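You operate a simulated robot arm through the tools that you are given. There is no shell and no other tool.

Carry out the task below with a simulated two-armed robot. There is one attempt and no reset: what you move stays moved.

Task
Push the slide of crimper 1 in, grease the outer end of the slideway, and draw the slide out again.
Fine: switch off first, on again after; brush back in its pot. Set down upright: grease brush. A coat counts when it lies all over at full strength: go over it till it gets no stronger.

It is judged by the outcome, as a careful person would: the job done as asked, and still so three seconds after it is handed in. It fails if anything else is knocked over, pushed out of place, dropped, spilled or broken.

Robot
Two 7-joint arms with fingered hands on one trunk that stands fixed in place. Base frame: the origin is at the foot of the trunk, x ahead of it, y to its left, z up. Units: cm, rad, N and s.
The left shoulder is at [4.2, 16.2, 106.1], the right one opposite. Payload 4 kg a hand.
The tool frame of a hand sits at the grasp point between the pads (the TCP): z along the fingers, y along the line on which they close. The tips reach 3.6 cm beyond it. The gripper opens to 12.4 cm. The gripper's body begins 4.2 cm behind the TCP. The gripper is a hand of 4 fingers: y runs from the thumb to the fingers, the wrist lies at [-1.5, -9.9, -18.9] in the tool frame, and closing takes about 1.5 s.
Orientation is that of the tool frame in the base frame, as a unit quaternion [x, y, z, w]. With the fingers straight down and the wrist toward the robot, the tool's x, y and z point along [0, 1, 0], [1, 0, 0] and [0, 0, -1] of the base frame.

Tools
- The arms move only by the tool send_rows. It takes "left_commands", "right_commands" or both (then of equal length, played together; a hand with none holds still); each is a list of rows, each an object (a shift or turn left out is 0, a gripper value left out holds the last) with "travel": the shift along the base's x, y, z in cm, a list of three; "turn": the turn, a rotation vector about the base's x, y, z in rad, a list of three. In form: [{"travel": [x, y, z], "turn": [wx, wy, wz]}, ...]. A call has 1 to 20 rows; each row is the pose to reach, as a shift and turn from the pose commanded when the call began. "left_grip" and "right_grip" are, for a hand that has rows, the finger opening in cm, from 0 to 12.4, set as the call begins (left out, the last holds). A row lasts 0.2 s, in which the tool goes at most 5 cm and 0.15 rad; a call with a longer step from one row to the next is refused whole, and so is a gripper value outside its range. A pose out of reach is approached as far as the arm can. The call stops where the force on the tool passes 50 N (or 10 N more than at its start, if that is more) or the arm is blocked; 0.2 s more then pass. Each finger travels about 4.5 cm/s and halts on what it meets, pressing with about 33 N; the grip force reading is that of the motor and also rises with nothing between the fingers. The clock runs only during rows and for 0.2 s after the last one: add rows that repeat a pose to give the fingers time. It gives the time, the measured TCP pose, the force on the tool (base axes), the opening and the grip force at its end, in the units of the frame above (readings bear some noise), with the torque about the TCP (base axes, N m) and any sound that the robot's microphone picked up, and new pictures: "pictures" is both (left out), scene, wrist or none (wrist: the cameras of the hands that moved).
- Cameras (640 x 400 px; columns grow to the right, rows downward): "scene" is now at [14.45, -4.46, 130.76]; the picture's right is [-0.46, -0.89, 0.07], its down [-0.37, 0.12, -0.92] and it looks along [0.81, -0.45, -0.38] (base axes); focal length 363 px, centre (320, 200). "left" rides on the left gripper at [-7.5, -8.6, -12.3] in its tool frame; the picture's right is [-0.70, -0.34, 0.63], its down [0.64, -0.68, 0.35] and it looks along [0.32, 0.65, 0.69] (tool axes); focal length 275 px, centre (320, 200). "right" rides on the right gripper at [7.5, -8.6, -12.3] in its tool frame; the picture's right is [-0.70, 0.34, -0.63], its down [-0.64, -0.68, 0.35] and it looks along [-0.32, 0.65, 0.69] (tool axes); focal length 275 px, centre (320, 200). There is no depth. A picture from a camera that has moved, and an enlarged one, comes with that camera's place and axes in the base frame and with its lens.
- raise_lower(by): slides the trunk up (or, below 0, down) by that many cm; the arms and the scene camera ride with it, the base frame stays. It gives what a move gives, with no picture.
- finger_targets(index, middle, ring, thumb_bend, thumb_turn, hand): sets how far each is bent, from 0 (flat) to 1 (curled in); at 0.3 the hand is open as for a grip, at 0.7 the pads meet at the TCP. One left out holds its place. A second passes; each finger stops where it meets its share of the squeeze, and holds until it gets a number again. A gripper value or a shape takes the hand back. It gives what a move gives, with no picture; readings hold the bend of each and the force on the fingers (four entries, about 0 where the hand has none), thumb and palm. thumb_turn goes from beside the hand (0) to across from the fingers (1), as for a grip.
- hand_shape(shape, hand): the hand has 4 fingers and takes this shape, open, in about a second: jaw (thumb against the fingers, like two jaws); tri (thumb and two fingers); tip (a fingertip pinch); poke (one finger out to press); point (the index stretched); flat (the hand flat); cup (the hand cupped); fist (a fist). The gripper value then closes the fingers along that shape, each until it touches; the sizes above hold for jaw. It gives what a move gives, with no picture.
- head_to(pan, tilt): turns the head with the scene camera to pan (to the left, within 1.501 rad either way) and tilt (down, from -0.506 to 1.204), counted from straight ahead of the robot. It gives what a move gives, and a new picture of the scene camera.
- enlarge(camera, box): a new picture of the part [left, top, right, bottom] of that camera's present view, enlarged. It takes no simulated time.
- finish_job(): hands the job in; it is judged then, once.

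Places have to be worked out from the pictures, the camera data and where the tool is seen. Open the grippers and draw the arms clear of the work before you hand the job in, unless the task says otherwise.

The tools are called after "Call:" as name(argument=value, ...) on one line, values as JSON. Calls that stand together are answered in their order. send_rows: Moves the arms, as the interface text tells. Its arguments: {"type":"object","properties":{"left_commands":{"type":"array","items":{"type":"object","properties":{"travel":{"type":"array","items":{"type":"number"}},"turn":{"type":"array","items":{"type":"number"}}}}},"left_grip":{"type":"number"},"right_commands":{"type":"array","items":{"type":"object","properties":{"travel":{"type":"array","items":{"type":"number"}},"turn":{"type":"array","items":{"type":"number"}}}}},"right_grip":{"type":"number"},"pictures":{"type":"string","enum":["both","scene","wrist","none"]}},"required":[]} The other tools are called the same way: raise_lower (by) slides the trunk up or down; hand_shape (shape, hand) gives the hand a shape; finger_targets (index, middle, ring, thumb_bend, thumb_turn, hand) moves the fingers one by one; head_to (pan, tilt) turns the head that bears the scene camera; enlarge (camera, box) takes an enlarged picture of a part of a camera's view; finish_job () hands the job in.

At the start:

```text
clock: 0.0
left_position: [90.12, -0.9, 117.98]
left_orientation: [0.708, 0.707, 0.0, 0.0]
left_ft_force: [-0.3, 0.6, 0.2]
left_ft_torque: [-0.01, 0.0, 0.0]
left_grip_width: 12.35
left_grasp_force: 0.1
left_shape: jaw
left_bend: [0.3, 0.3, 0.3, 0.3, 0.98]
left_finger forces: [0.1, 0.0, 0.0, 0.1, 0.0, 0.0]
right_position: [45.61, -65.83, 112.46]
right_orientation: [0.708, 0.707, -0.001, -0.001]
right_ft_force: [-0.1, 0.4, 0.2]
right_ft_torque: [-0.01, 0.01, 0.02]
right_grip_width: 12.38
right_grasp_force: 0.1
right_shape: jaw
right_bend: [0.3, 0.3, 0.3, 0.3, 0.98]
right_finger forces: [0.1, 0.0, 0.0, 0.0, 0.0, 0.0]
trunk travel left (down, up): [-22.5, 25.3]
head pan, tilt: [-0.483, 0.258]
```

scene: 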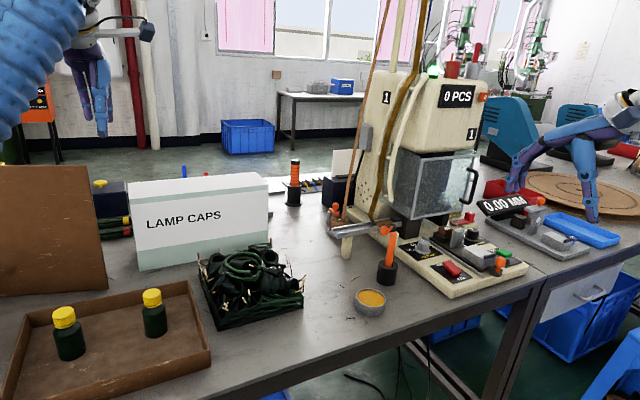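
right: 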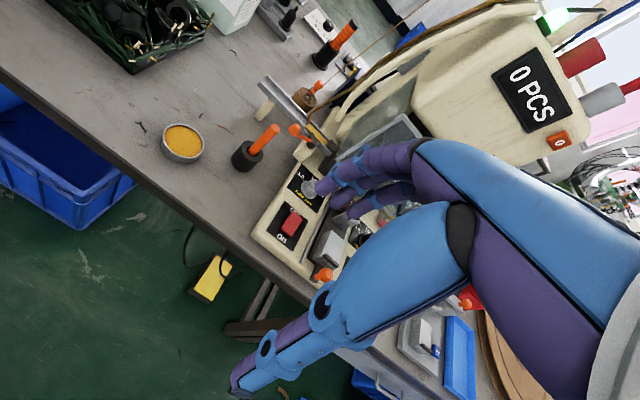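
left: 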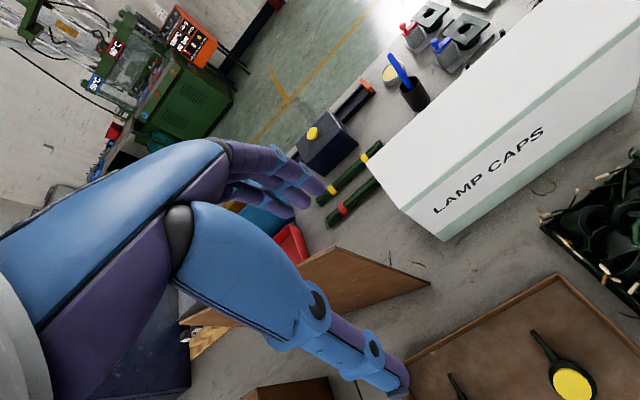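

The scene shows crimper 1 (marked "1", display "0 PCS") with a control panel, a brush with an orange handle in a black pot, and a yellow grease tin. I look at the parts enlarged first.

Call:
enlarge(camera="scene", box=[300, 180, 460, 280])

Call:
enlarge(camera="scene", box=[380, 190, 540, 290])

Call:
enlarge(camera="right", box=[140, 60, 400, 300])

Call:
enlarge(camera="scene", box=[300, 0, 540, 200])

```text
4.00 times, centred on (380, 230) of scene
camera zoom: at [14.45, -4.46, 130.76], right [-0.46, -0.89, 0.07], down [-0.37, 0.12, -0.92], along [0.81, -0.45, -0.38], focal length 1453 px, centre (80, 80)
```

zoom: 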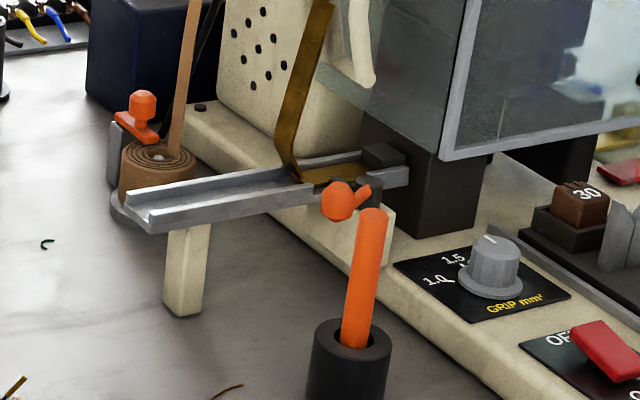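

```text
4.00 times, centred on (460, 240) of scene
camera zoom: at [14.45, -4.46, 130.76], right [-0.46, -0.89, 0.07], down [-0.37, 0.12, -0.92], along [0.81, -0.45, -0.38], focal length 1453 px, centre (-240, 40)
```

zoom: 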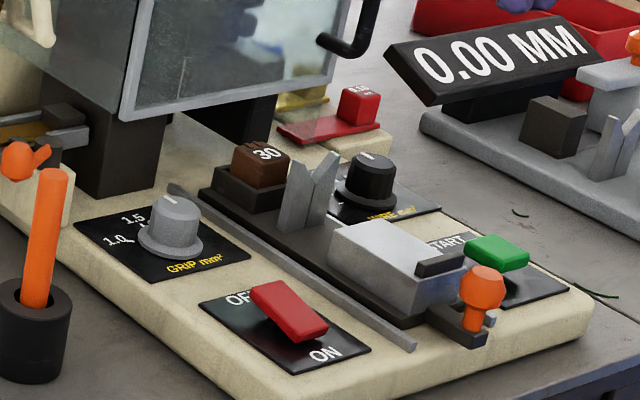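

```text
1.67 times, centred on (270, 180) of right
camera zoom: at [37.22, -58.23, 124.98], right [0.34, -0.7, 0.63], down [-0.68, -0.64, -0.35], along [0.65, -0.32, -0.69], focal length 459 px, centre (403, 233)
```

zoom: 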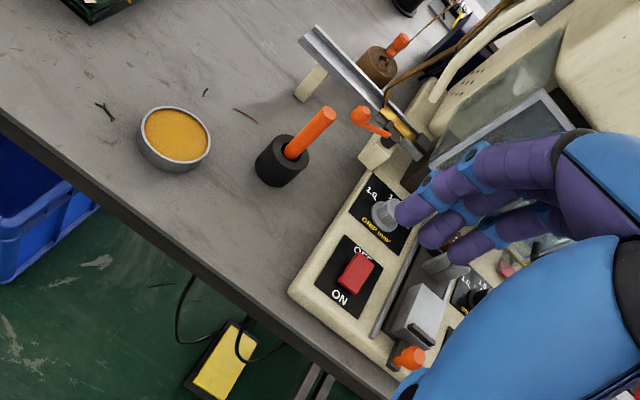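

```text
2.00 times, centred on (420, 100) of scene
camera zoom: at [14.45, -4.46, 130.76], right [-0.46, -0.89, 0.07], down [-0.37, 0.12, -0.92], along [0.81, -0.45, -0.38], focal length 726 px, centre (120, 400)
```

zoom: 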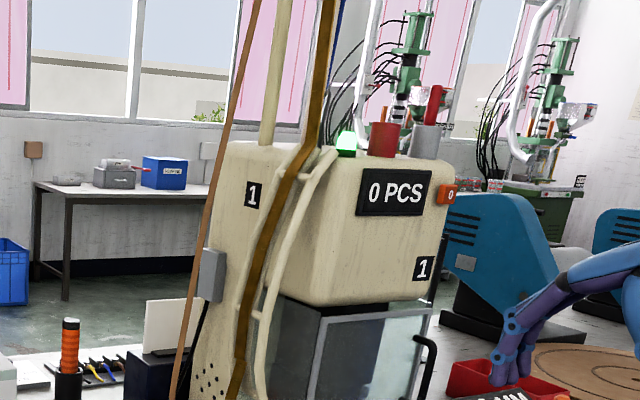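

First estimates put the brush pot at about (75, -60) with the table near z 78. I turn the head toward the crimper's front for a better centred view.

Call:
head_to(pan=-0.8, tilt=0.42)

```text
clock: 0.8
left_position: [90.16, -0.9, 118.03]
left_orientation: [0.707, 0.707, 0.0, 0.0]
left_ft_force: [-0.9, 0.6, 0.0]
left_ft_torque: [-0.02, 0.0, 0.0]
left_grip_width: 12.37
left_grasp_force: 0.1
left_shape: jaw
left_bend: [0.3, 0.3, 0.3, 0.3, 0.98]
left_finger forces: [0.0, 0.0, 0.0, 0.0, 0.0, 0.0]
right_position: [45.7, -65.65, 112.52]
right_orientation: [0.707, 0.707, 0.0, 0.0]
right_ft_force: [0.8, -1.2, 0.4]
right_ft_torque: [-0.01, 0.01, 0.01]
right_grip_width: 12.35
right_grasp_force: 0.0
right_shape: jaw
right_bend: [0.3, 0.3, 0.3, 0.3, 0.98]
right_finger forces: [0.0, 0.1, 0.1, 0.1, 0.0, 0.1]
trunk travel left (down, up): [-22.5, 25.3]
head pan, tilt: [-0.799, 0.421]
camera scene: at [12.42, -6.73, 129.54], right [-0.71, -0.7, 0.11], down [-0.42, 0.29, -0.86], along [0.57, -0.65, -0.5], focal length 363 px, centre (320, 200)
```

scene: 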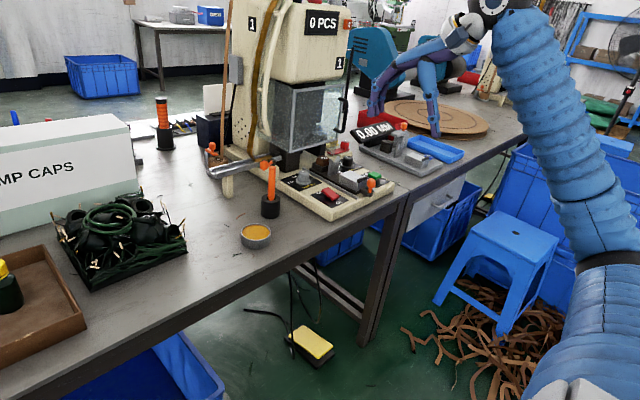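

The whole crimper front is visible now. I enlarge the panel, the slide and the pots.

Call:
enlarge(camera="scene", box=[260, 135, 400, 222])

Call:
enlarge(camera="scene", box=[310, 145, 400, 201])

Call:
enlarge(camera="scene", box=[190, 135, 310, 210])

Call:
enlarge(camera="scene", box=[225, 180, 305, 255])

```text
4.57 times, centred on (330, 178) of scene
camera zoom: at [12.42, -6.73, 129.54], right [-0.71, -0.7, 0.11], down [-0.42, 0.29, -0.86], along [0.57, -0.65, -0.5], focal length 1660 px, centre (274, 298)
```

zoom: 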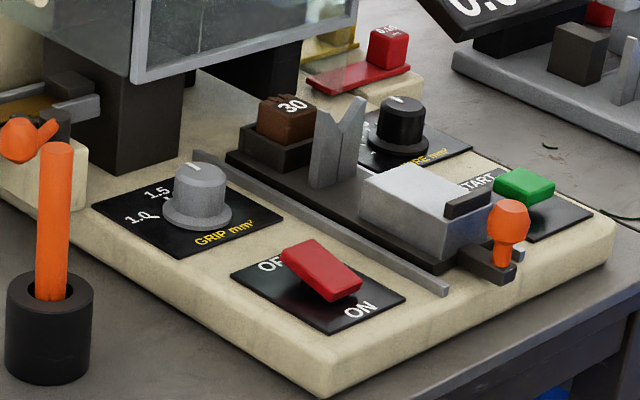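

```text
7.11 times, centred on (355, 173) of scene
camera zoom: at [12.42, -6.73, 129.54], right [-0.71, -0.7, 0.11], down [-0.42, 0.29, -0.86], along [0.57, -0.65, -0.5], focal length 2582 px, centre (71, 392)
```

zoom: 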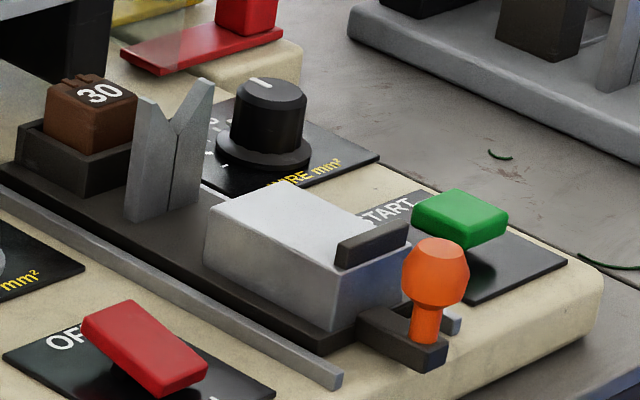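

```text
5.33 times, centred on (250, 172) of scene
camera zoom: at [12.42, -6.73, 129.54], right [-0.71, -0.7, 0.11], down [-0.42, 0.29, -0.86], along [0.57, -0.65, -0.5], focal length 1937 px, centre (693, 347)
```

zoom: 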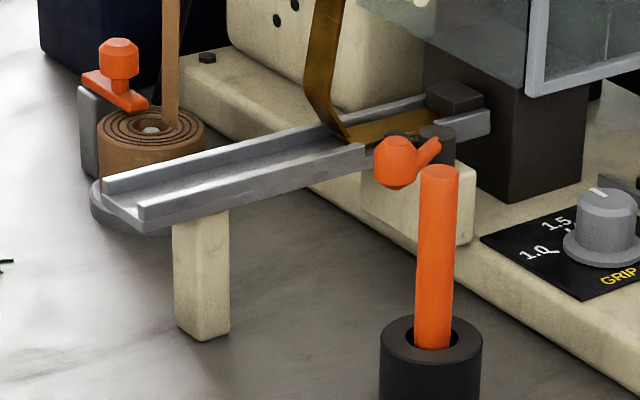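

```text
5.33 times, centred on (265, 218) of scene
camera zoom: at [12.42, -6.73, 129.54], right [-0.71, -0.7, 0.11], down [-0.42, 0.29, -0.86], along [0.57, -0.65, -0.5], focal length 1937 px, centre (613, 107)
```

zoom: 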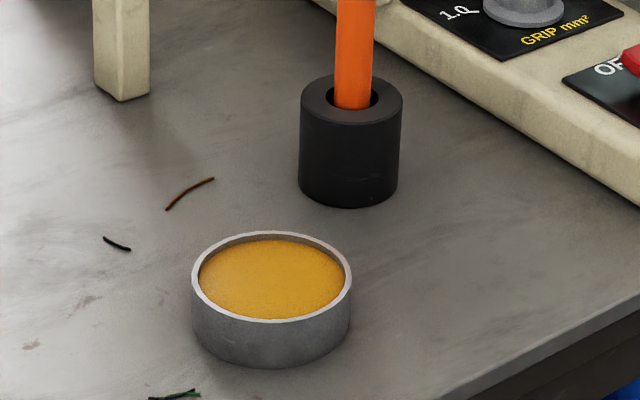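

The rails run along x: left rail near y −81.6, right near y −90, outer end near x 64. The slide carries an orange knob near (64, -87, 82), and the red rocker (ON end toward the table edge) is near (70, -76, 79.5). I set the right hand to the poke shape and move it to look at the panel closer up.

Call:
hand_shape(hand="right", shape="poke")

Call:
send_rows(right_commands=[{"travel": [0, -4, -2]}, {"travel": [0, -8, -4]}, {"travel": [0, -12, -6]}, {"travel": [0, -14, -8]}, {"travel": [0, -14, -8]}], pictures="both")

```text
clock: 1.7
left_position: [90.06, -0.86, 117.96]
left_orientation: [0.707, 0.707, 0.0, -0.001]
left_ft_force: [0.5, -0.7, 0.3]
left_ft_torque: [0.01, 0.01, -0.03]
left_grip_width: 12.34
left_grasp_force: 0.2
left_shape: jaw
left_bend: [0.3, 0.3, 0.3, 0.3, 0.98]
left_finger forces: [0.0, 0.0, 0.0, 0.1, 0.1, 0.0]
right_position: [45.85, -65.8, 112.46]
right_orientation: [0.707, 0.708, 0.0, 0.0]
right_ft_force: [0.1, 0.2, -0.3]
right_ft_torque: [-0.03, -0.01, 0.01]
right_grip_width: 0.01
right_grasp_force: 0.0
right_shape: poke
right_bend: [0.7, 0.7, 0.99, 0.0, 1.0]
right_finger forces: [0.0, 0.1, 0.0, 0.0, 0.0, 0.0]
trunk travel left (down, up): [-22.5, 25.3]
head pan, tilt: [-0.799, 0.421]
```

```text
clock: 2.9
left_position: [90.17, -0.79, 118.01]
left_orientation: [0.708, 0.707, 0.0, 0.001]
left_ft_force: [0.0, 0.0, 0.0]
left_ft_torque: [0.02, 0.01, 0.0]
left_grip_width: 12.34
left_grasp_force: 0.1
left_shape: jaw
left_bend: [0.3, 0.3, 0.3, 0.3, 0.98]
left_finger forces: [0.0, 0.0, 0.0, 0.0, 0.1, 0.1]
right_position: [45.83, -79.81, 104.65]
right_orientation: [0.707, 0.707, -0.001, 0.001]
right_ft_force: [-0.7, -0.1, 0.9]
right_ft_torque: [0.03, 0.01, 0.03]
right_grip_width: 0.0
right_grasp_force: 0.1
right_shape: poke
right_bend: [0.7, 0.7, 0.99, 0.0, 1.0]
right_finger forces: [0.0, 0.0, 0.1, 0.0, 0.0, 0.0]
trunk travel left (down, up): [-22.5, 25.3]
head pan, tilt: [-0.799, 0.421]
camera scene: at [12.4, -6.72, 129.55], right [-0.71, -0.7, 0.11], down [-0.42, 0.29, -0.86], along [0.57, -0.65, -0.5], focal length 363 px, centre (320, 200)
camera right: at [37.29, -72.28, 117.05], right [0.34, -0.7, 0.63], down [-0.68, -0.64, -0.35], along [0.65, -0.32, -0.69], focal length 275 px, centre (320, 200)
```

scene: 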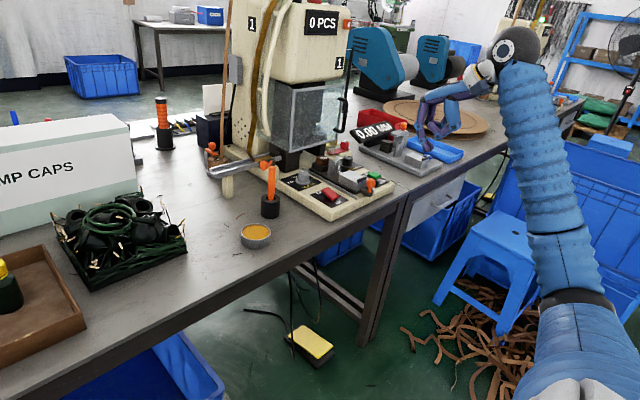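
right: 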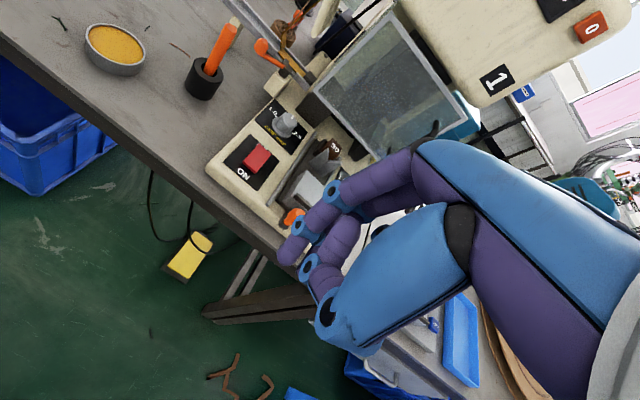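

I look closely at the hand's shape and at the panel with the wrist camera.

Call:
enlarge(camera="right", box=[170, 60, 490, 360])

Call:
enlarge(camera="scene", box=[380, 40, 540, 160])

Call:
enlarge(camera="right", box=[200, 90, 360, 240])

```text
1.33 times, centred on (330, 210) of right
camera zoom: at [37.29, -72.28, 117.05], right [0.34, -0.7, 0.63], down [-0.68, -0.64, -0.35], along [0.65, -0.32, -0.69], focal length 367 px, centre (307, 187)
```

zoom: 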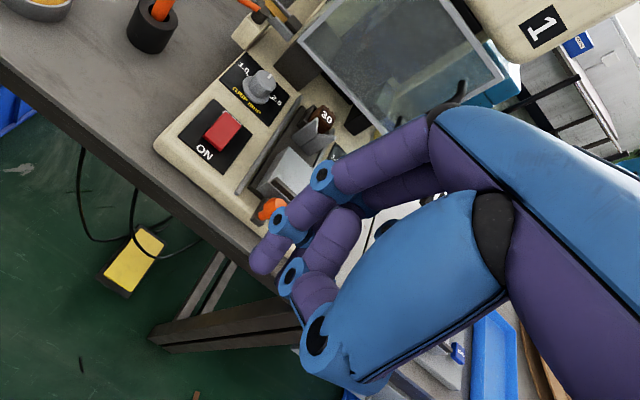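

```text
3.33 times, centred on (460, 100) of scene
camera zoom: at [12.4, -6.72, 129.55], right [-0.71, -0.7, 0.11], down [-0.42, 0.29, -0.86], along [0.57, -0.65, -0.5], focal length 1211 px, centre (-147, 533)
```

zoom: 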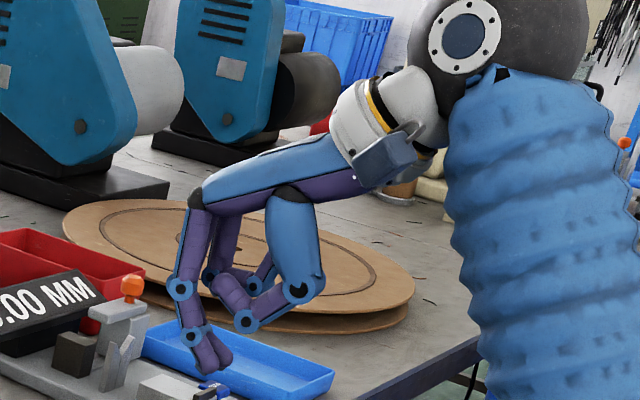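

```text
2.67 times, centred on (280, 165) of right
camera zoom: at [37.29, -72.28, 117.05], right [0.34, -0.7, 0.63], down [-0.68, -0.64, -0.35], along [0.65, -0.32, -0.69], focal length 734 px, centre (427, 293)
```

zoom: 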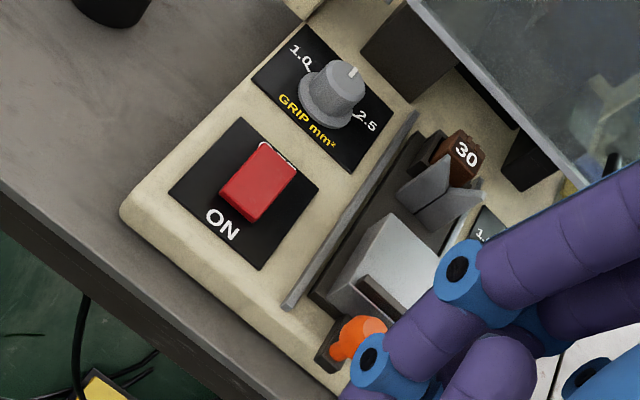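

The poke shape leaves an index finger bent toward the TCP; I want to know the other shapes too, so I try "point" and look at it.

Call:
hand_shape(hand="right", shape="point")

Call:
enlarge(camera="scene", box=[380, 40, 540, 160])

Call:
enlarge(camera="right", box=[170, 60, 490, 360])

Call:
hand_shape(hand="right", shape="tip")

Call:
enlarge(camera="scene", box=[380, 40, 540, 160])

Call:
enlarge(camera="right", box=[170, 60, 490, 360])

```text
clock: 3.8
left_position: [90.1, -0.9, 118.03]
left_orientation: [0.707, 0.708, -0.001, 0.0]
left_ft_force: [0.0, 0.1, 0.7]
left_ft_torque: [0.01, 0.02, 0.04]
left_grip_width: 12.35
left_grasp_force: 0.1
left_shape: jaw
left_bend: [0.3, 0.3, 0.3, 0.3, 0.98]
left_finger forces: [0.1, 0.0, 0.0, 0.0, 0.1, 0.0]
right_position: [45.82, -79.74, 104.62]
right_orientation: [0.707, 0.707, 0.0, 0.0]
right_ft_force: [0.2, -0.4, 0.6]
right_ft_torque: [-0.02, 0.01, -0.01]
right_grip_width: 11.59
right_grasp_force: 0.1
right_shape: point
right_bend: [0.32, 1.0, 1.0, 1.0, 0.89]
right_finger forces: [0.0, 0.0, 0.0, 0.1, 0.0, 0.0]
trunk travel left (down, up): [-22.5, 25.3]
head pan, tilt: [-0.799, 0.421]
```

```text
3.33 times, centred on (460, 100) of scene
camera zoom: at [12.41, -6.74, 129.54], right [-0.71, -0.7, 0.11], down [-0.42, 0.29, -0.86], along [0.57, -0.65, -0.5], focal length 1211 px, centre (-147, 533)
```

zoom: 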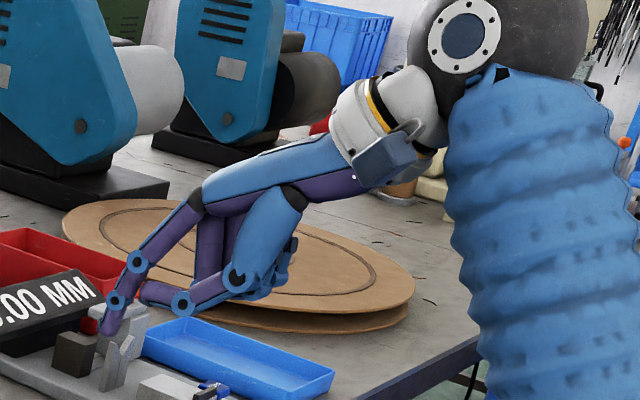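

```text
1.33 times, centred on (330, 210) of right
camera zoom: at [37.3, -72.27, 117.04], right [0.34, -0.7, 0.63], down [-0.68, -0.64, -0.35], along [0.65, -0.32, -0.69], focal length 367 px, centre (307, 187)
```

zoom: 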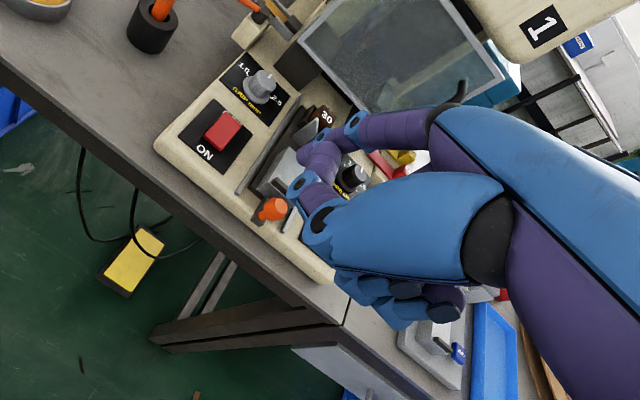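

```text
clock: 4.7
left_position: [90.22, -0.92, 117.96]
left_orientation: [0.707, 0.707, 0.0, 0.0]
left_ft_force: [-0.9, 0.1, 0.2]
left_ft_torque: [0.0, -0.03, -0.01]
left_grip_width: 12.35
left_grasp_force: 0.0
left_shape: jaw
left_bend: [0.3, 0.3, 0.3, 0.3, 0.98]
left_finger forces: [0.1, 0.0, 0.0, 0.1, 0.1, 0.0]
right_position: [45.86, -79.78, 104.6]
right_orientation: [0.707, 0.707, -0.001, 0.0]
right_ft_force: [0.7, -0.3, -0.7]
right_ft_torque: [-0.01, 0.0, -0.02]
right_grip_width: 12.36
right_grasp_force: 0.1
right_shape: tip
right_bend: [0.31, 0.98, 0.99, 0.3, 0.97]
right_finger forces: [0.1, 0.1, 0.0, 0.1, 0.0, 0.0]
trunk travel left (down, up): [-22.5, 25.3]
head pan, tilt: [-0.799, 0.421]
```

```text
3.33 times, centred on (460, 100) of scene
camera zoom: at [12.41, -6.74, 129.54], right [-0.71, -0.7, 0.11], down [-0.42, 0.29, -0.86], along [0.57, -0.65, -0.5], focal length 1211 px, centre (-147, 533)
```

zoom: 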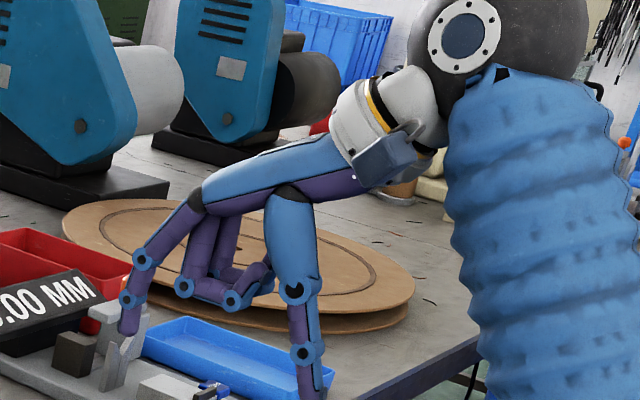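

```text
1.33 times, centred on (330, 210) of right
camera zoom: at [37.3, -72.27, 117.04], right [0.34, -0.7, 0.63], down [-0.68, -0.64, -0.35], along [0.65, -0.32, -0.69], focal length 367 px, centre (307, 187)
```

zoom: 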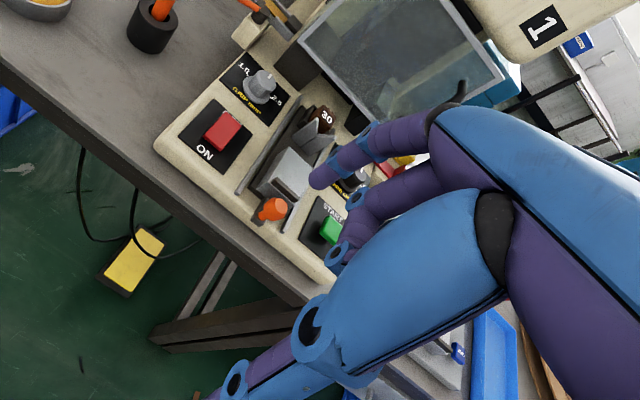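

Index tip matches tool (0, 0, +3.6) in poke and ±6.2 in tip shape, so the calibration holds. I enlarge the slide's outer end in the wrist view to see the knob's surroundings.

Call:
enlarge(camera="right", box=[240, 130, 340, 240])

Call:
enlarge(camera="scene", box=[335, 155, 399, 195])

```text
3.64 times, centred on (290, 185) of right
camera zoom: at [37.3, -72.27, 117.04], right [0.34, -0.7, 0.63], down [-0.68, -0.64, -0.35], along [0.65, -0.32, -0.69], focal length 1001 px, centre (429, 254)
```

zoom: 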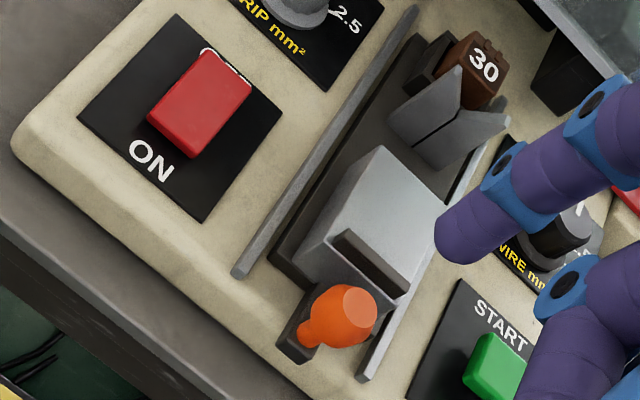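

```text
10.00 times, centred on (367, 175) of scene
camera zoom: at [12.41, -6.74, 129.54], right [-0.71, -0.7, 0.11], down [-0.42, 0.29, -0.86], along [0.57, -0.65, -0.5], focal length 3632 px, centre (-150, 450)
```

zoom: 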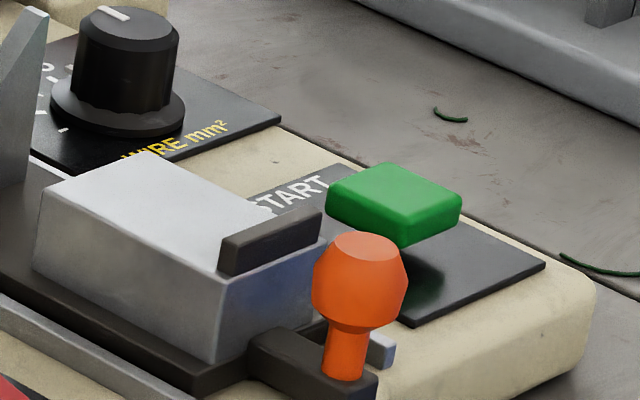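

The slide's block, knob bar and rails are clear now: knob head about (62.2, -85, 84), stem base z 81, left rail y −81. I check the finger layout in the jaw shape before deciding how to grip.

Call:
hand_shape(hand="right", shape="jaw")

Call:
enlarge(camera="scene", box=[384, 30, 544, 130])

Call:
enlarge(camera="right", box=[160, 80, 480, 280])

Call:
hand_shape(hand="right", shape="poke")

Call:
enlarge(camera="scene", box=[384, 50, 544, 150])

```text
clock: 5.6
left_position: [90.11, -1.01, 117.91]
left_orientation: [0.708, 0.706, 0.001, 0.0]
left_ft_force: [-0.6, 1.1, -0.9]
left_ft_torque: [0.02, 0.01, 0.0]
left_grip_width: 12.36
left_grasp_force: 0.1
left_shape: jaw
left_bend: [0.3, 0.3, 0.3, 0.3, 0.98]
left_finger forces: [0.0, 0.0, 0.1, 0.0, 0.1, 0.0]
right_position: [45.91, -79.76, 104.6]
right_orientation: [0.707, 0.707, 0.0, 0.0]
right_ft_force: [-0.6, 0.1, -0.2]
right_ft_torque: [0.02, 0.03, -0.03]
right_grip_width: 12.37
right_grasp_force: 0.1
right_shape: jaw
right_bend: [0.3, 0.3, 0.3, 0.3, 0.97]
right_finger forces: [0.0, 0.1, 0.1, 0.0, 0.0, 0.0]
trunk travel left (down, up): [-22.5, 25.3]
head pan, tilt: [-0.799, 0.421]
```

```text
4.00 times, centred on (464, 80) of scene
camera zoom: at [12.41, -6.74, 129.54], right [-0.71, -0.7, 0.11], down [-0.42, 0.29, -0.86], along [0.57, -0.65, -0.5], focal length 1453 px, centre (-256, 680)
```

zoom: 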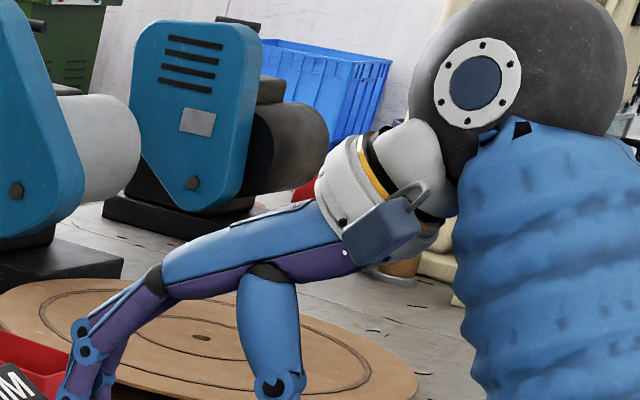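

```text
2.00 times, centred on (320, 180) of right
camera zoom: at [37.3, -72.27, 117.04], right [0.34, -0.7, 0.63], down [-0.68, -0.64, -0.35], along [0.65, -0.32, -0.69], focal length 551 px, centre (320, 240)
```

zoom: 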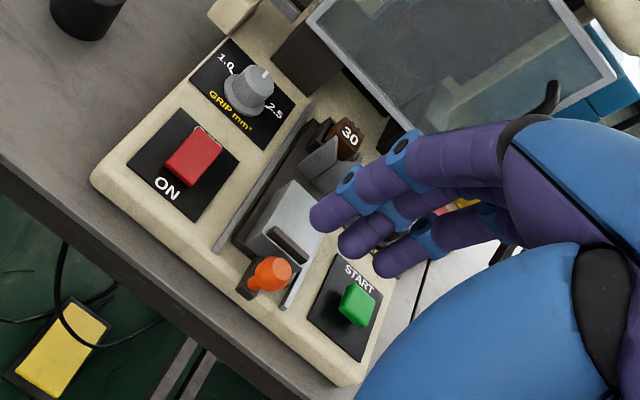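

```text
clock: 6.5
left_position: [89.99, -0.93, 118.05]
left_orientation: [0.707, 0.707, -0.001, 0.001]
left_ft_force: [0.4, 0.1, 0.4]
left_ft_torque: [-0.02, 0.0, -0.01]
left_grip_width: 12.36
left_grasp_force: 0.1
left_shape: jaw
left_bend: [0.3, 0.3, 0.3, 0.3, 0.98]
left_finger forces: [0.0, 0.1, 0.0, 0.0, 0.1, 0.0]
right_position: [45.78, -79.83, 104.47]
right_orientation: [0.707, 0.707, 0.0, 0.0]
right_ft_force: [-0.7, -0.1, 0.6]
right_ft_torque: [0.0, 0.0, -0.02]
right_grip_width: 0.02
right_grasp_force: 0.0
right_shape: poke
right_bend: [0.7, 0.7, 0.99, 0.0, 1.0]
right_finger forces: [0.0, 0.0, 0.0, 0.0, 0.0, 0.1]
trunk travel left (down, up): [-22.5, 25.3]
head pan, tilt: [-0.799, 0.421]
```

```text
4.00 times, centred on (464, 100) of scene
camera zoom: at [12.41, -6.74, 129.54], right [-0.71, -0.7, 0.11], down [-0.42, 0.29, -0.86], along [0.57, -0.65, -0.5], focal length 1453 px, centre (-256, 600)
```

zoom: 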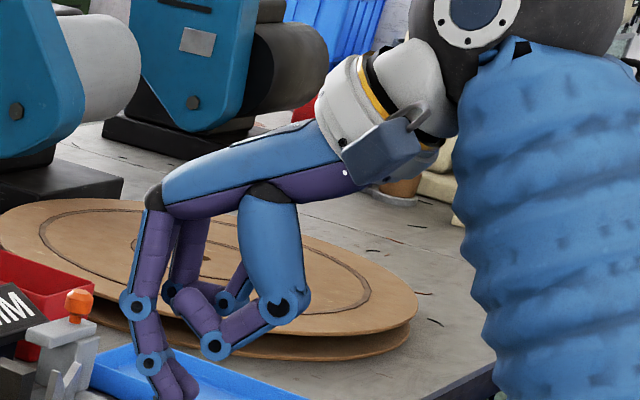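

In jaw the three fingertips lie roughly at tool x +0.7, −1.2 and −3.1. For the switch I use the tip shape closed; I yaw the hand so the wrist points to the shoulder and move over the rocker's OFF end at about (69.4, -75), staying high.

Call:
hand_shape(hand="right", shape="tip")

Call:
send_rows(right_commands=[{"travel": [3, 0.6, -1], "turn": [0, 0, -0.14]}, {"travel": [6, 1.2, -2], "turn": [0, 0, -0.28]}, {"travel": [9, 1.8, -3], "turn": [0, 0, -0.42]}, {"travel": [12, 2.4, -4], "turn": [0, 0, -0.56]}, {"travel": [15, 3, -6], "turn": [0, 0, -0.7]}, {"travel": [18, 3.6, -8], "turn": [0, 0, -0.75]}, {"travel": [21, 4.2, -10], "turn": [0, 0, -0.75]}, {"travel": [23.4, 4.6, -12], "turn": [0, 0, -0.75]}, {"travel": [23.4, 4.6, -13], "turn": [0, 0, -0.75]}, {"travel": [23.4, 4.6, -13], "turn": [0, 0, -0.75]}], right_grip=0)

```text
clock: 7.4
left_position: [90.2, -0.87, 117.92]
left_orientation: [0.707, 0.707, 0.0, 0.0]
left_ft_force: [-0.1, 0.1, 0.5]
left_ft_torque: [0.0, -0.03, -0.01]
left_grip_width: 12.32
left_grasp_force: 0.1
left_shape: jaw
left_bend: [0.3, 0.3, 0.3, 0.3, 0.98]
left_finger forces: [0.0, 0.0, 0.0, 0.0, 0.0, 0.0]
right_position: [45.82, -79.77, 104.6]
right_orientation: [0.707, 0.707, 0.0, 0.0]
right_ft_force: [0.3, -0.8, 0.3]
right_ft_torque: [0.0, -0.01, -0.01]
right_grip_width: 12.4
right_grasp_force: 0.0
right_shape: tip
right_bend: [0.31, 0.98, 0.99, 0.3, 0.98]
right_finger forces: [0.0, 0.0, 0.1, 0.0, 0.0, 0.0]
trunk travel left (down, up): [-22.5, 25.3]
head pan, tilt: [-0.799, 0.421]
```

```text
clock: 9.6
left_position: [90.17, -0.89, 117.95]
left_orientation: [0.707, 0.707, 0.0, -0.001]
left_ft_force: [-0.3, -0.2, 0.9]
left_ft_torque: [-0.01, 0.02, -0.01]
left_grip_width: 12.37
left_grasp_force: 0.1
left_shape: jaw
left_bend: [0.3, 0.3, 0.3, 0.3, 0.98]
left_finger forces: [0.0, 0.0, 0.0, 0.0, 0.1, 0.1]
right_position: [69.3, -75.27, 91.46]
right_orientation: [0.916, 0.4, 0.0, 0.0]
right_ft_force: [-0.3, 0.2, 0.0]
right_ft_torque: [0.0, -0.01, 0.0]
right_grip_width: 0.02
right_grasp_force: 32.6
right_shape: tip
right_bend: [0.7, 1.0, 1.0, 0.71, 1.0]
right_finger forces: [0.0, 0.0, 0.0, 0.1, 0.0, 0.0]
trunk travel left (down, up): [-22.5, 25.3]
head pan, tilt: [-0.799, 0.421]
camera scene: at [12.44, -6.72, 129.54], right [-0.71, -0.7, 0.11], down [-0.42, 0.29, -0.86], along [0.57, -0.65, -0.5], focal length 363 px, centre (320, 200)
camera right: at [68.13, -63.76, 103.93], right [-0.23, -0.74, 0.63], down [-0.94, -0.01, -0.35], along [0.26, -0.67, -0.69], focal length 275 px, centre (320, 200)
```

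scene: 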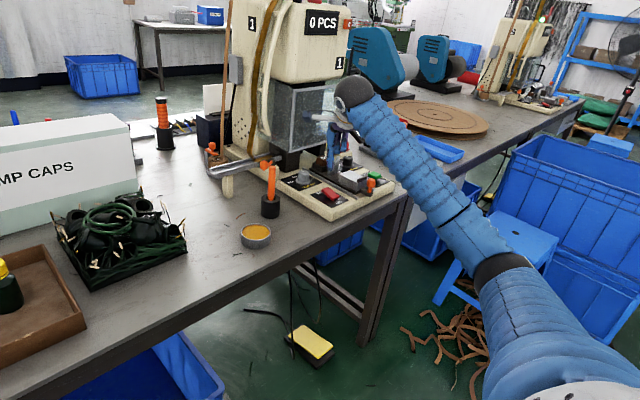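
right: 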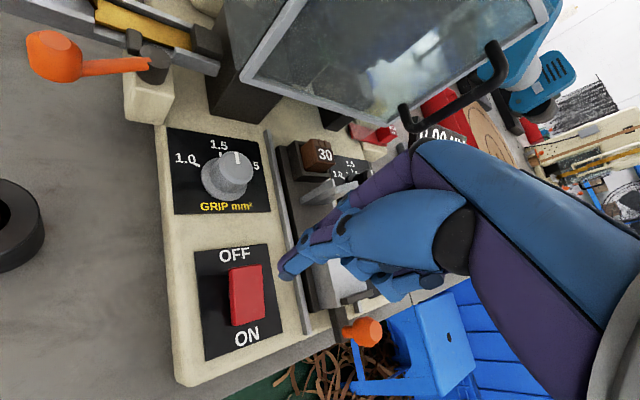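

The fingertip shows at about (69.1, -74.5) and the rocker spans x 66–70.3 with the OFF end raised. I shift +0.5 in x and descend slowly onto the OFF end.

Call:
send_rows(right_commands=[{"travel": [0.5, -0.2, -2]}, {"travel": [0.5, -0.2, -4]}, {"travel": [0.5, -0.2, -5]}, {"travel": [0.5, -0.2, -5.5]}, {"travel": [0.5, -0.2, -6]}, {"travel": [0.5, -0.2, -6.4]}, {"travel": [0.5, -0.2, -6.8]}, {"travel": [0.5, -0.2, -7.1]}], pictures="wrist")

```text
clock: 11.4
left_position: [89.96, -0.81, 118.11]
left_orientation: [0.707, 0.707, 0.0, 0.001]
left_ft_force: [0.0, 0.0, 0.3]
left_ft_torque: [0.02, -0.04, 0.02]
left_grip_width: 12.32
left_grasp_force: 0.1
left_shape: jaw
left_bend: [0.3, 0.3, 0.3, 0.3, 0.98]
left_finger forces: [0.0, 0.1, 0.1, 0.0, 0.1, 0.0]
right_position: [69.64, -75.29, 85.0]
right_orientation: [0.917, 0.398, 0.003, 0.002]
right_ft_force: [4.5, -3.0, 22.8]
right_ft_torque: [-0.21, -0.12, 0.03]
right_grip_width: 0.0
right_grasp_force: 32.9
right_shape: tip
right_bend: [0.7, 1.0, 1.0, 0.71, 1.0]
right_finger forces: [0.0, 0.1, 0.0, 0.0, 0.1, 0.0]
trunk travel left (down, up): [-22.5, 25.3]
head pan, tilt: [-0.799, 0.421]
camera right: at [68.41, -63.9, 97.28], right [-0.23, -0.74, 0.63], down [-0.94, -0.01, -0.35], along [0.26, -0.68, -0.69], focal length 275 px, centre (320, 200)
```

right: 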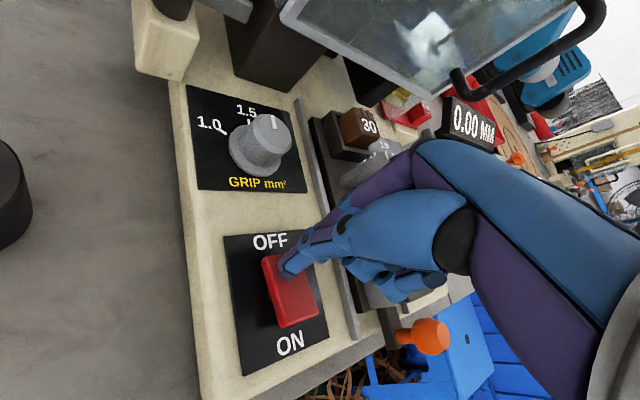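

The tip meets the OFF end with about 23 N. I press slightly more, then lift to look at the rocker.

Call:
send_rows(right_commands=[{"travel": [0, 0, -0.4]}, {"travel": [0, 0, -0.8]}, {"travel": [0, 0, -1.0]}, {"travel": [0, 0, 2]}, {"travel": [0, 0, 5]}, {"travel": [-2, 0, 7]}, {"travel": [-2, 0, 7]}], pictures="wrist")

Call:
enlarge(camera="right", box=[160, 180, 320, 380])

Call:
enlarge(camera="scene", box=[300, 160, 364, 200])

```text
clock: 12.0
left_position: [90.04, -0.82, 117.91]
left_orientation: [0.707, 0.707, 0.0, 0.001]
left_ft_force: [0.4, -0.7, 0.2]
left_ft_torque: [0.0, -0.03, 0.02]
left_grip_width: 12.34
left_grasp_force: 0.1
left_shape: jaw
left_bend: [0.3, 0.3, 0.3, 0.3, 0.98]
left_finger forces: [0.1, 0.1, 0.1, 0.1, 0.0, 0.1]
right_position: [69.77, -75.53, 84.74]
right_orientation: [0.917, 0.398, 0.006, 0.006]
right_ft_force: [-0.5, 3.7, 27.3]
right_ft_torque: [0.1, 0.14, 0.02]
right_grip_width: 0.0
right_grasp_force: 33.1
right_shape: tip
right_bend: [0.7, 1.0, 1.0, 0.7, 1.0]
right_finger forces: [0.0, 0.1, 0.0, 0.0, 0.0, 0.1]
trunk travel left (down, up): [-22.5, 25.3]
head pan, tilt: [-0.799, 0.421]
stopped in row 2 (right hand): the force on the tool passed its limit at 53 N (the readings are from after the stop); the commanded pose is now the measured one
camera right: at [68.4, -64.0, 97.17], right [-0.24, -0.74, 0.63], down [-0.93, -0.01, -0.36], along [0.27, -0.68, -0.68], focal length 275 px, centre (320, 200)
```

right: 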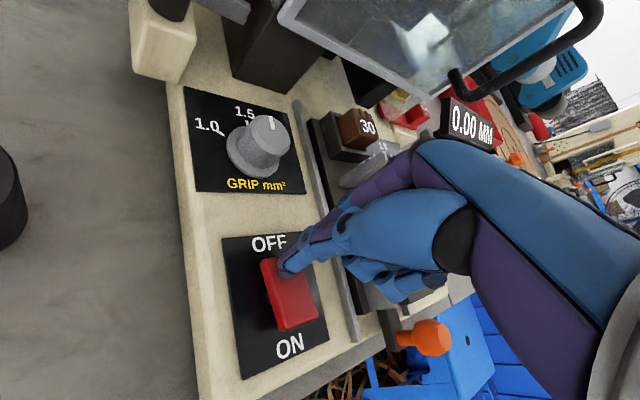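

```text
2.00 times, centred on (240, 280) of right
camera zoom: at [68.4, -64.0, 97.17], right [-0.24, -0.74, 0.63], down [-0.93, -0.01, -0.36], along [0.27, -0.68, -0.68], focal length 551 px, centre (480, 40)
```

zoom: 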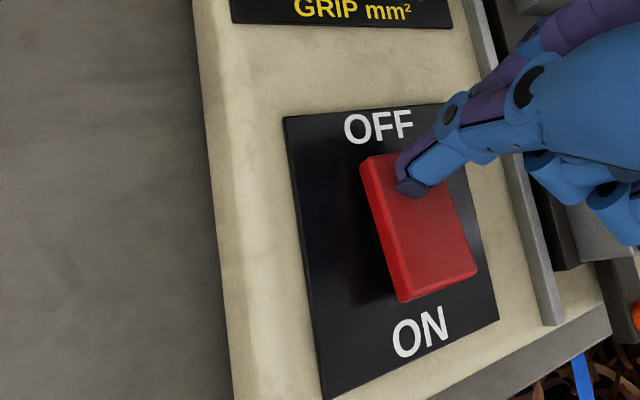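

```text
10.00 times, centred on (332, 180) of scene
camera zoom: at [12.36, -6.6, 129.53], right [-0.71, -0.7, 0.11], down [-0.42, 0.29, -0.86], along [0.57, -0.65, -0.5], focal length 3632 px, centre (200, 400)
```

zoom: 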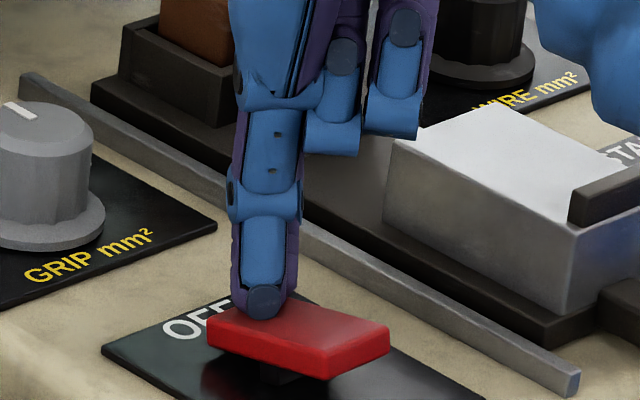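

The rocker now sits with its OFF end down and its ON end raised, so it is switched off. I lift the hand clear and back off.

Call:
send_rows(right_commands=[{"travel": [0, 0, 2]}, {"travel": [0, 0, 5]}, {"travel": [0, 0, 7]}, {"travel": [0, 0, 7]}], pictures="wrist")

Call:
head_to(pan=-0.8, tilt=0.2)

```text
clock: 13.0
left_position: [90.14, -0.84, 117.98]
left_orientation: [0.707, 0.707, 0.001, 0.0]
left_ft_force: [0.0, -0.2, -0.1]
left_ft_torque: [-0.01, 0.0, 0.01]
left_grip_width: 12.36
left_grasp_force: 0.0
left_shape: jaw
left_bend: [0.3, 0.3, 0.3, 0.3, 0.98]
left_finger forces: [0.0, 0.0, 0.0, 0.0, 0.0, 0.0]
right_position: [69.71, -75.56, 91.26]
right_orientation: [0.917, 0.398, 0.003, 0.003]
right_ft_force: [-0.5, 0.3, -0.5]
right_ft_torque: [-0.01, -0.01, 0.0]
right_grip_width: 0.0
right_grasp_force: 33.3
right_shape: tip
right_bend: [0.7, 1.0, 1.0, 0.71, 1.0]
right_finger forces: [0.1, 0.1, 0.0, 0.1, 0.0, 0.1]
trunk travel left (down, up): [-22.5, 25.3]
head pan, tilt: [-0.799, 0.421]
camera right: at [68.48, -64.11, 103.71], right [-0.23, -0.74, 0.63], down [-0.94, -0.01, -0.35], along [0.26, -0.68, -0.69], focal length 275 px, centre (320, 200)
```

right: 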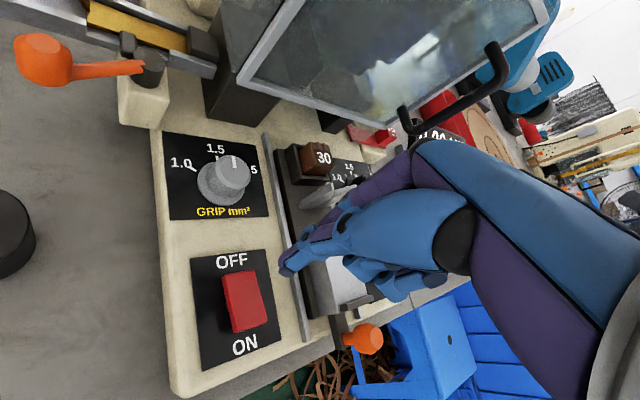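

```text
clock: 13.7
left_position: [90.19, -0.83, 118.01]
left_orientation: [0.707, 0.707, 0.0, 0.0]
left_ft_force: [-0.5, 0.7, 0.0]
left_ft_torque: [0.0, 0.0, 0.01]
left_grip_width: 12.38
left_grasp_force: 0.0
left_shape: jaw
left_bend: [0.3, 0.3, 0.3, 0.3, 0.98]
left_finger forces: [0.1, 0.0, 0.1, 0.0, 0.0, 0.1]
right_position: [69.78, -75.44, 91.32]
right_orientation: [0.917, 0.399, 0.003, 0.003]
right_ft_force: [0.1, -0.1, -0.2]
right_ft_torque: [-0.01, 0.01, 0.02]
right_grip_width: 0.0
right_grasp_force: 32.9
right_shape: tip
right_bend: [0.7, 1.0, 1.0, 0.71, 1.0]
right_finger forces: [0.0, 0.0, 0.0, 0.0, 0.0, 0.0]
trunk travel left (down, up): [-22.5, 25.3]
head pan, tilt: [-0.799, 0.201]
camera scene: at [12.79, -6.79, 131.55], right [-0.71, -0.7, 0.11], down [-0.29, 0.14, -0.95], along [0.64, -0.7, -0.3], focal length 363 px, centre (320, 200)
```

scene: 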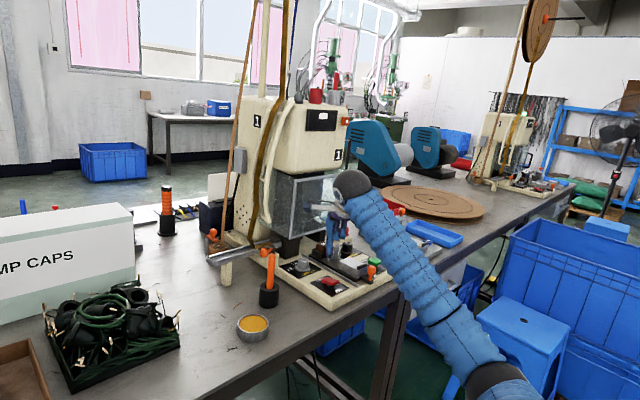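

The display and lamp are dark: crimper 1 is off. Next I move the hand in front of the table edge and turn it (yaw, then tilt fingers forward) so thumb and index can pinch the slide knob from both y sides.

Call:
send_rows(right_commands=[{"travel": [-3, -1.5, 2], "turn": [0, 0, -0.12]}, {"travel": [-7, -3.5, 4], "turn": [0, 0, -0.24]}, {"travel": [-11, -5.5, 4], "turn": [0, 0, -0.36]}, {"travel": [-14, -7.5, 4], "turn": [0, 0, -0.45]}, {"travel": [-14, -7.5, 4], "turn": [0, 0, -0.45]}], right_grip=6, pictures="none")

Call:
send_rows(right_commands=[{"turn": [0, -0.14, 0]}, {"turn": [0, -0.28, 0]}, {"turn": [0, -0.42, 0]}, {"turn": [0, -0.56, 0]}, {"turn": [0, -0.6, 0]}, {"turn": [0, -0.6, 0]}], pictures="none")

Call:
head_to(pan=-0.85, tilt=0.45)

Call:
enlarge(camera="right", box=[0, 0, 640, 400])

```text
clock: 14.9
left_position: [90.1, -0.87, 118.01]
left_orientation: [0.707, 0.707, 0.0, 0.0]
left_ft_force: [-0.2, -0.5, -0.4]
left_ft_torque: [0.03, -0.01, -0.03]
left_grip_width: 12.37
left_grasp_force: 0.1
left_shape: jaw
left_bend: [0.3, 0.3, 0.3, 0.3, 0.98]
left_finger forces: [0.0, 0.1, 0.1, 0.0, 0.0, 0.0]
right_position: [55.61, -82.99, 95.37]
right_orientation: [0.983, 0.183, 0.002, 0.004]
right_ft_force: [0.8, -0.4, 0.2]
right_ft_torque: [-0.01, 0.0, 0.03]
right_grip_width: 5.96
right_grasp_force: 0.0
right_shape: tip
right_bend: [0.43, 0.98, 0.99, 0.56, 0.99]
right_finger forces: [0.1, 0.0, 0.1, 0.1, 0.1, 0.0]
trunk travel left (down, up): [-22.5, 25.3]
head pan, tilt: [-0.799, 0.201]
```

```text
clock: 16.3
left_position: [90.19, -0.87, 117.96]
left_orientation: [0.707, 0.707, 0.0, -0.001]
left_ft_force: [0.4, -0.8, -1.0]
left_ft_torque: [0.02, -0.02, 0.02]
left_grip_width: 12.38
left_grasp_force: 0.0
left_shape: jaw
left_bend: [0.3, 0.3, 0.3, 0.3, 0.98]
left_finger forces: [0.0, 0.1, 0.0, 0.1, 0.0, 0.1]
right_position: [55.6, -82.93, 95.24]
right_orientation: [0.938, 0.175, 0.294, 0.058]
right_ft_force: [0.0, -0.1, 0.1]
right_ft_torque: [0.0, -0.01, 0.01]
right_grip_width: 5.96
right_grasp_force: 0.1
right_shape: tip
right_bend: [0.43, 0.98, 0.99, 0.56, 0.99]
right_finger forces: [0.1, 0.0, 0.1, 0.0, 0.0, 0.0]
trunk travel left (down, up): [-22.5, 25.3]
head pan, tilt: [-0.799, 0.201]
```

```text
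clock: 17.1
left_position: [90.05, -0.89, 117.94]
left_orientation: [0.707, 0.707, 0.0, 0.0]
left_ft_force: [0.2, 0.6, -0.4]
left_ft_torque: [-0.01, 0.04, -0.01]
left_grip_width: 12.39
left_grasp_force: 0.1
left_shape: jaw
left_bend: [0.3, 0.3, 0.3, 0.3, 0.98]
left_finger forces: [0.0, 0.0, 0.0, 0.1, 0.0, 0.0]
right_position: [55.73, -82.94, 95.32]
right_orientation: [0.938, 0.175, 0.294, 0.057]
right_ft_force: [0.4, -0.6, 0.2]
right_ft_torque: [0.02, -0.01, 0.0]
right_grip_width: 5.99
right_grasp_force: 0.1
right_shape: tip
right_bend: [0.43, 0.98, 0.99, 0.56, 0.99]
right_finger forces: [0.0, 0.1, 0.0, 0.0, 0.0, 0.1]
trunk travel left (down, up): [-22.5, 25.3]
head pan, tilt: [-0.85, 0.45]
camera scene: at [12.01, -7.01, 129.33], right [-0.74, -0.66, 0.12], down [-0.42, 0.33, -0.85], along [0.52, -0.68, -0.52], focal length 363 px, centre (320, 200)
```

scene: 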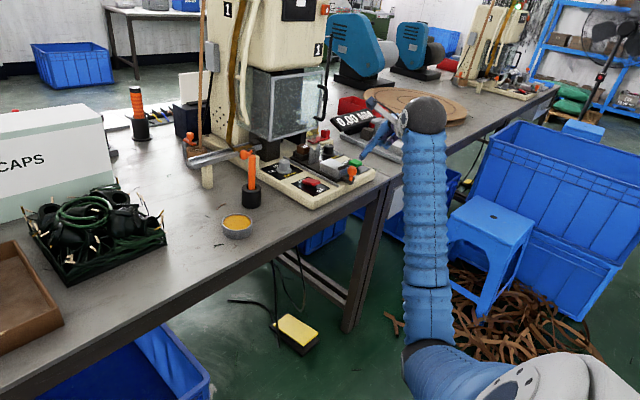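

```text
1.00 times, centred on (320, 200) of right (not enlarged: the box is as wide or as high as the picture)
camera zoom: at [51.97, -72.12, 107.76], right [-0.8, -0.56, 0.22], down [-0.5, 0.4, -0.77], along [0.34, -0.72, -0.6], focal length 275 px, centre (320, 200)
```

zoom: 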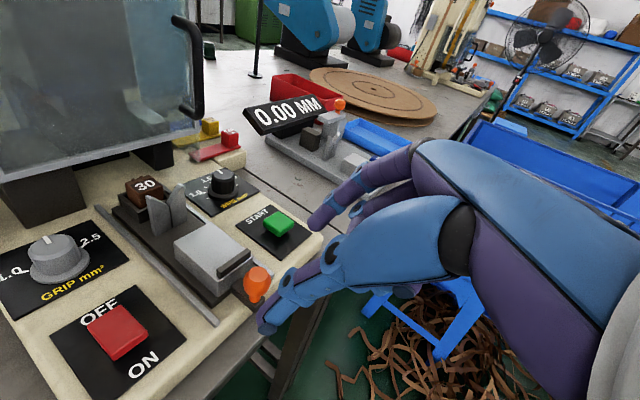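

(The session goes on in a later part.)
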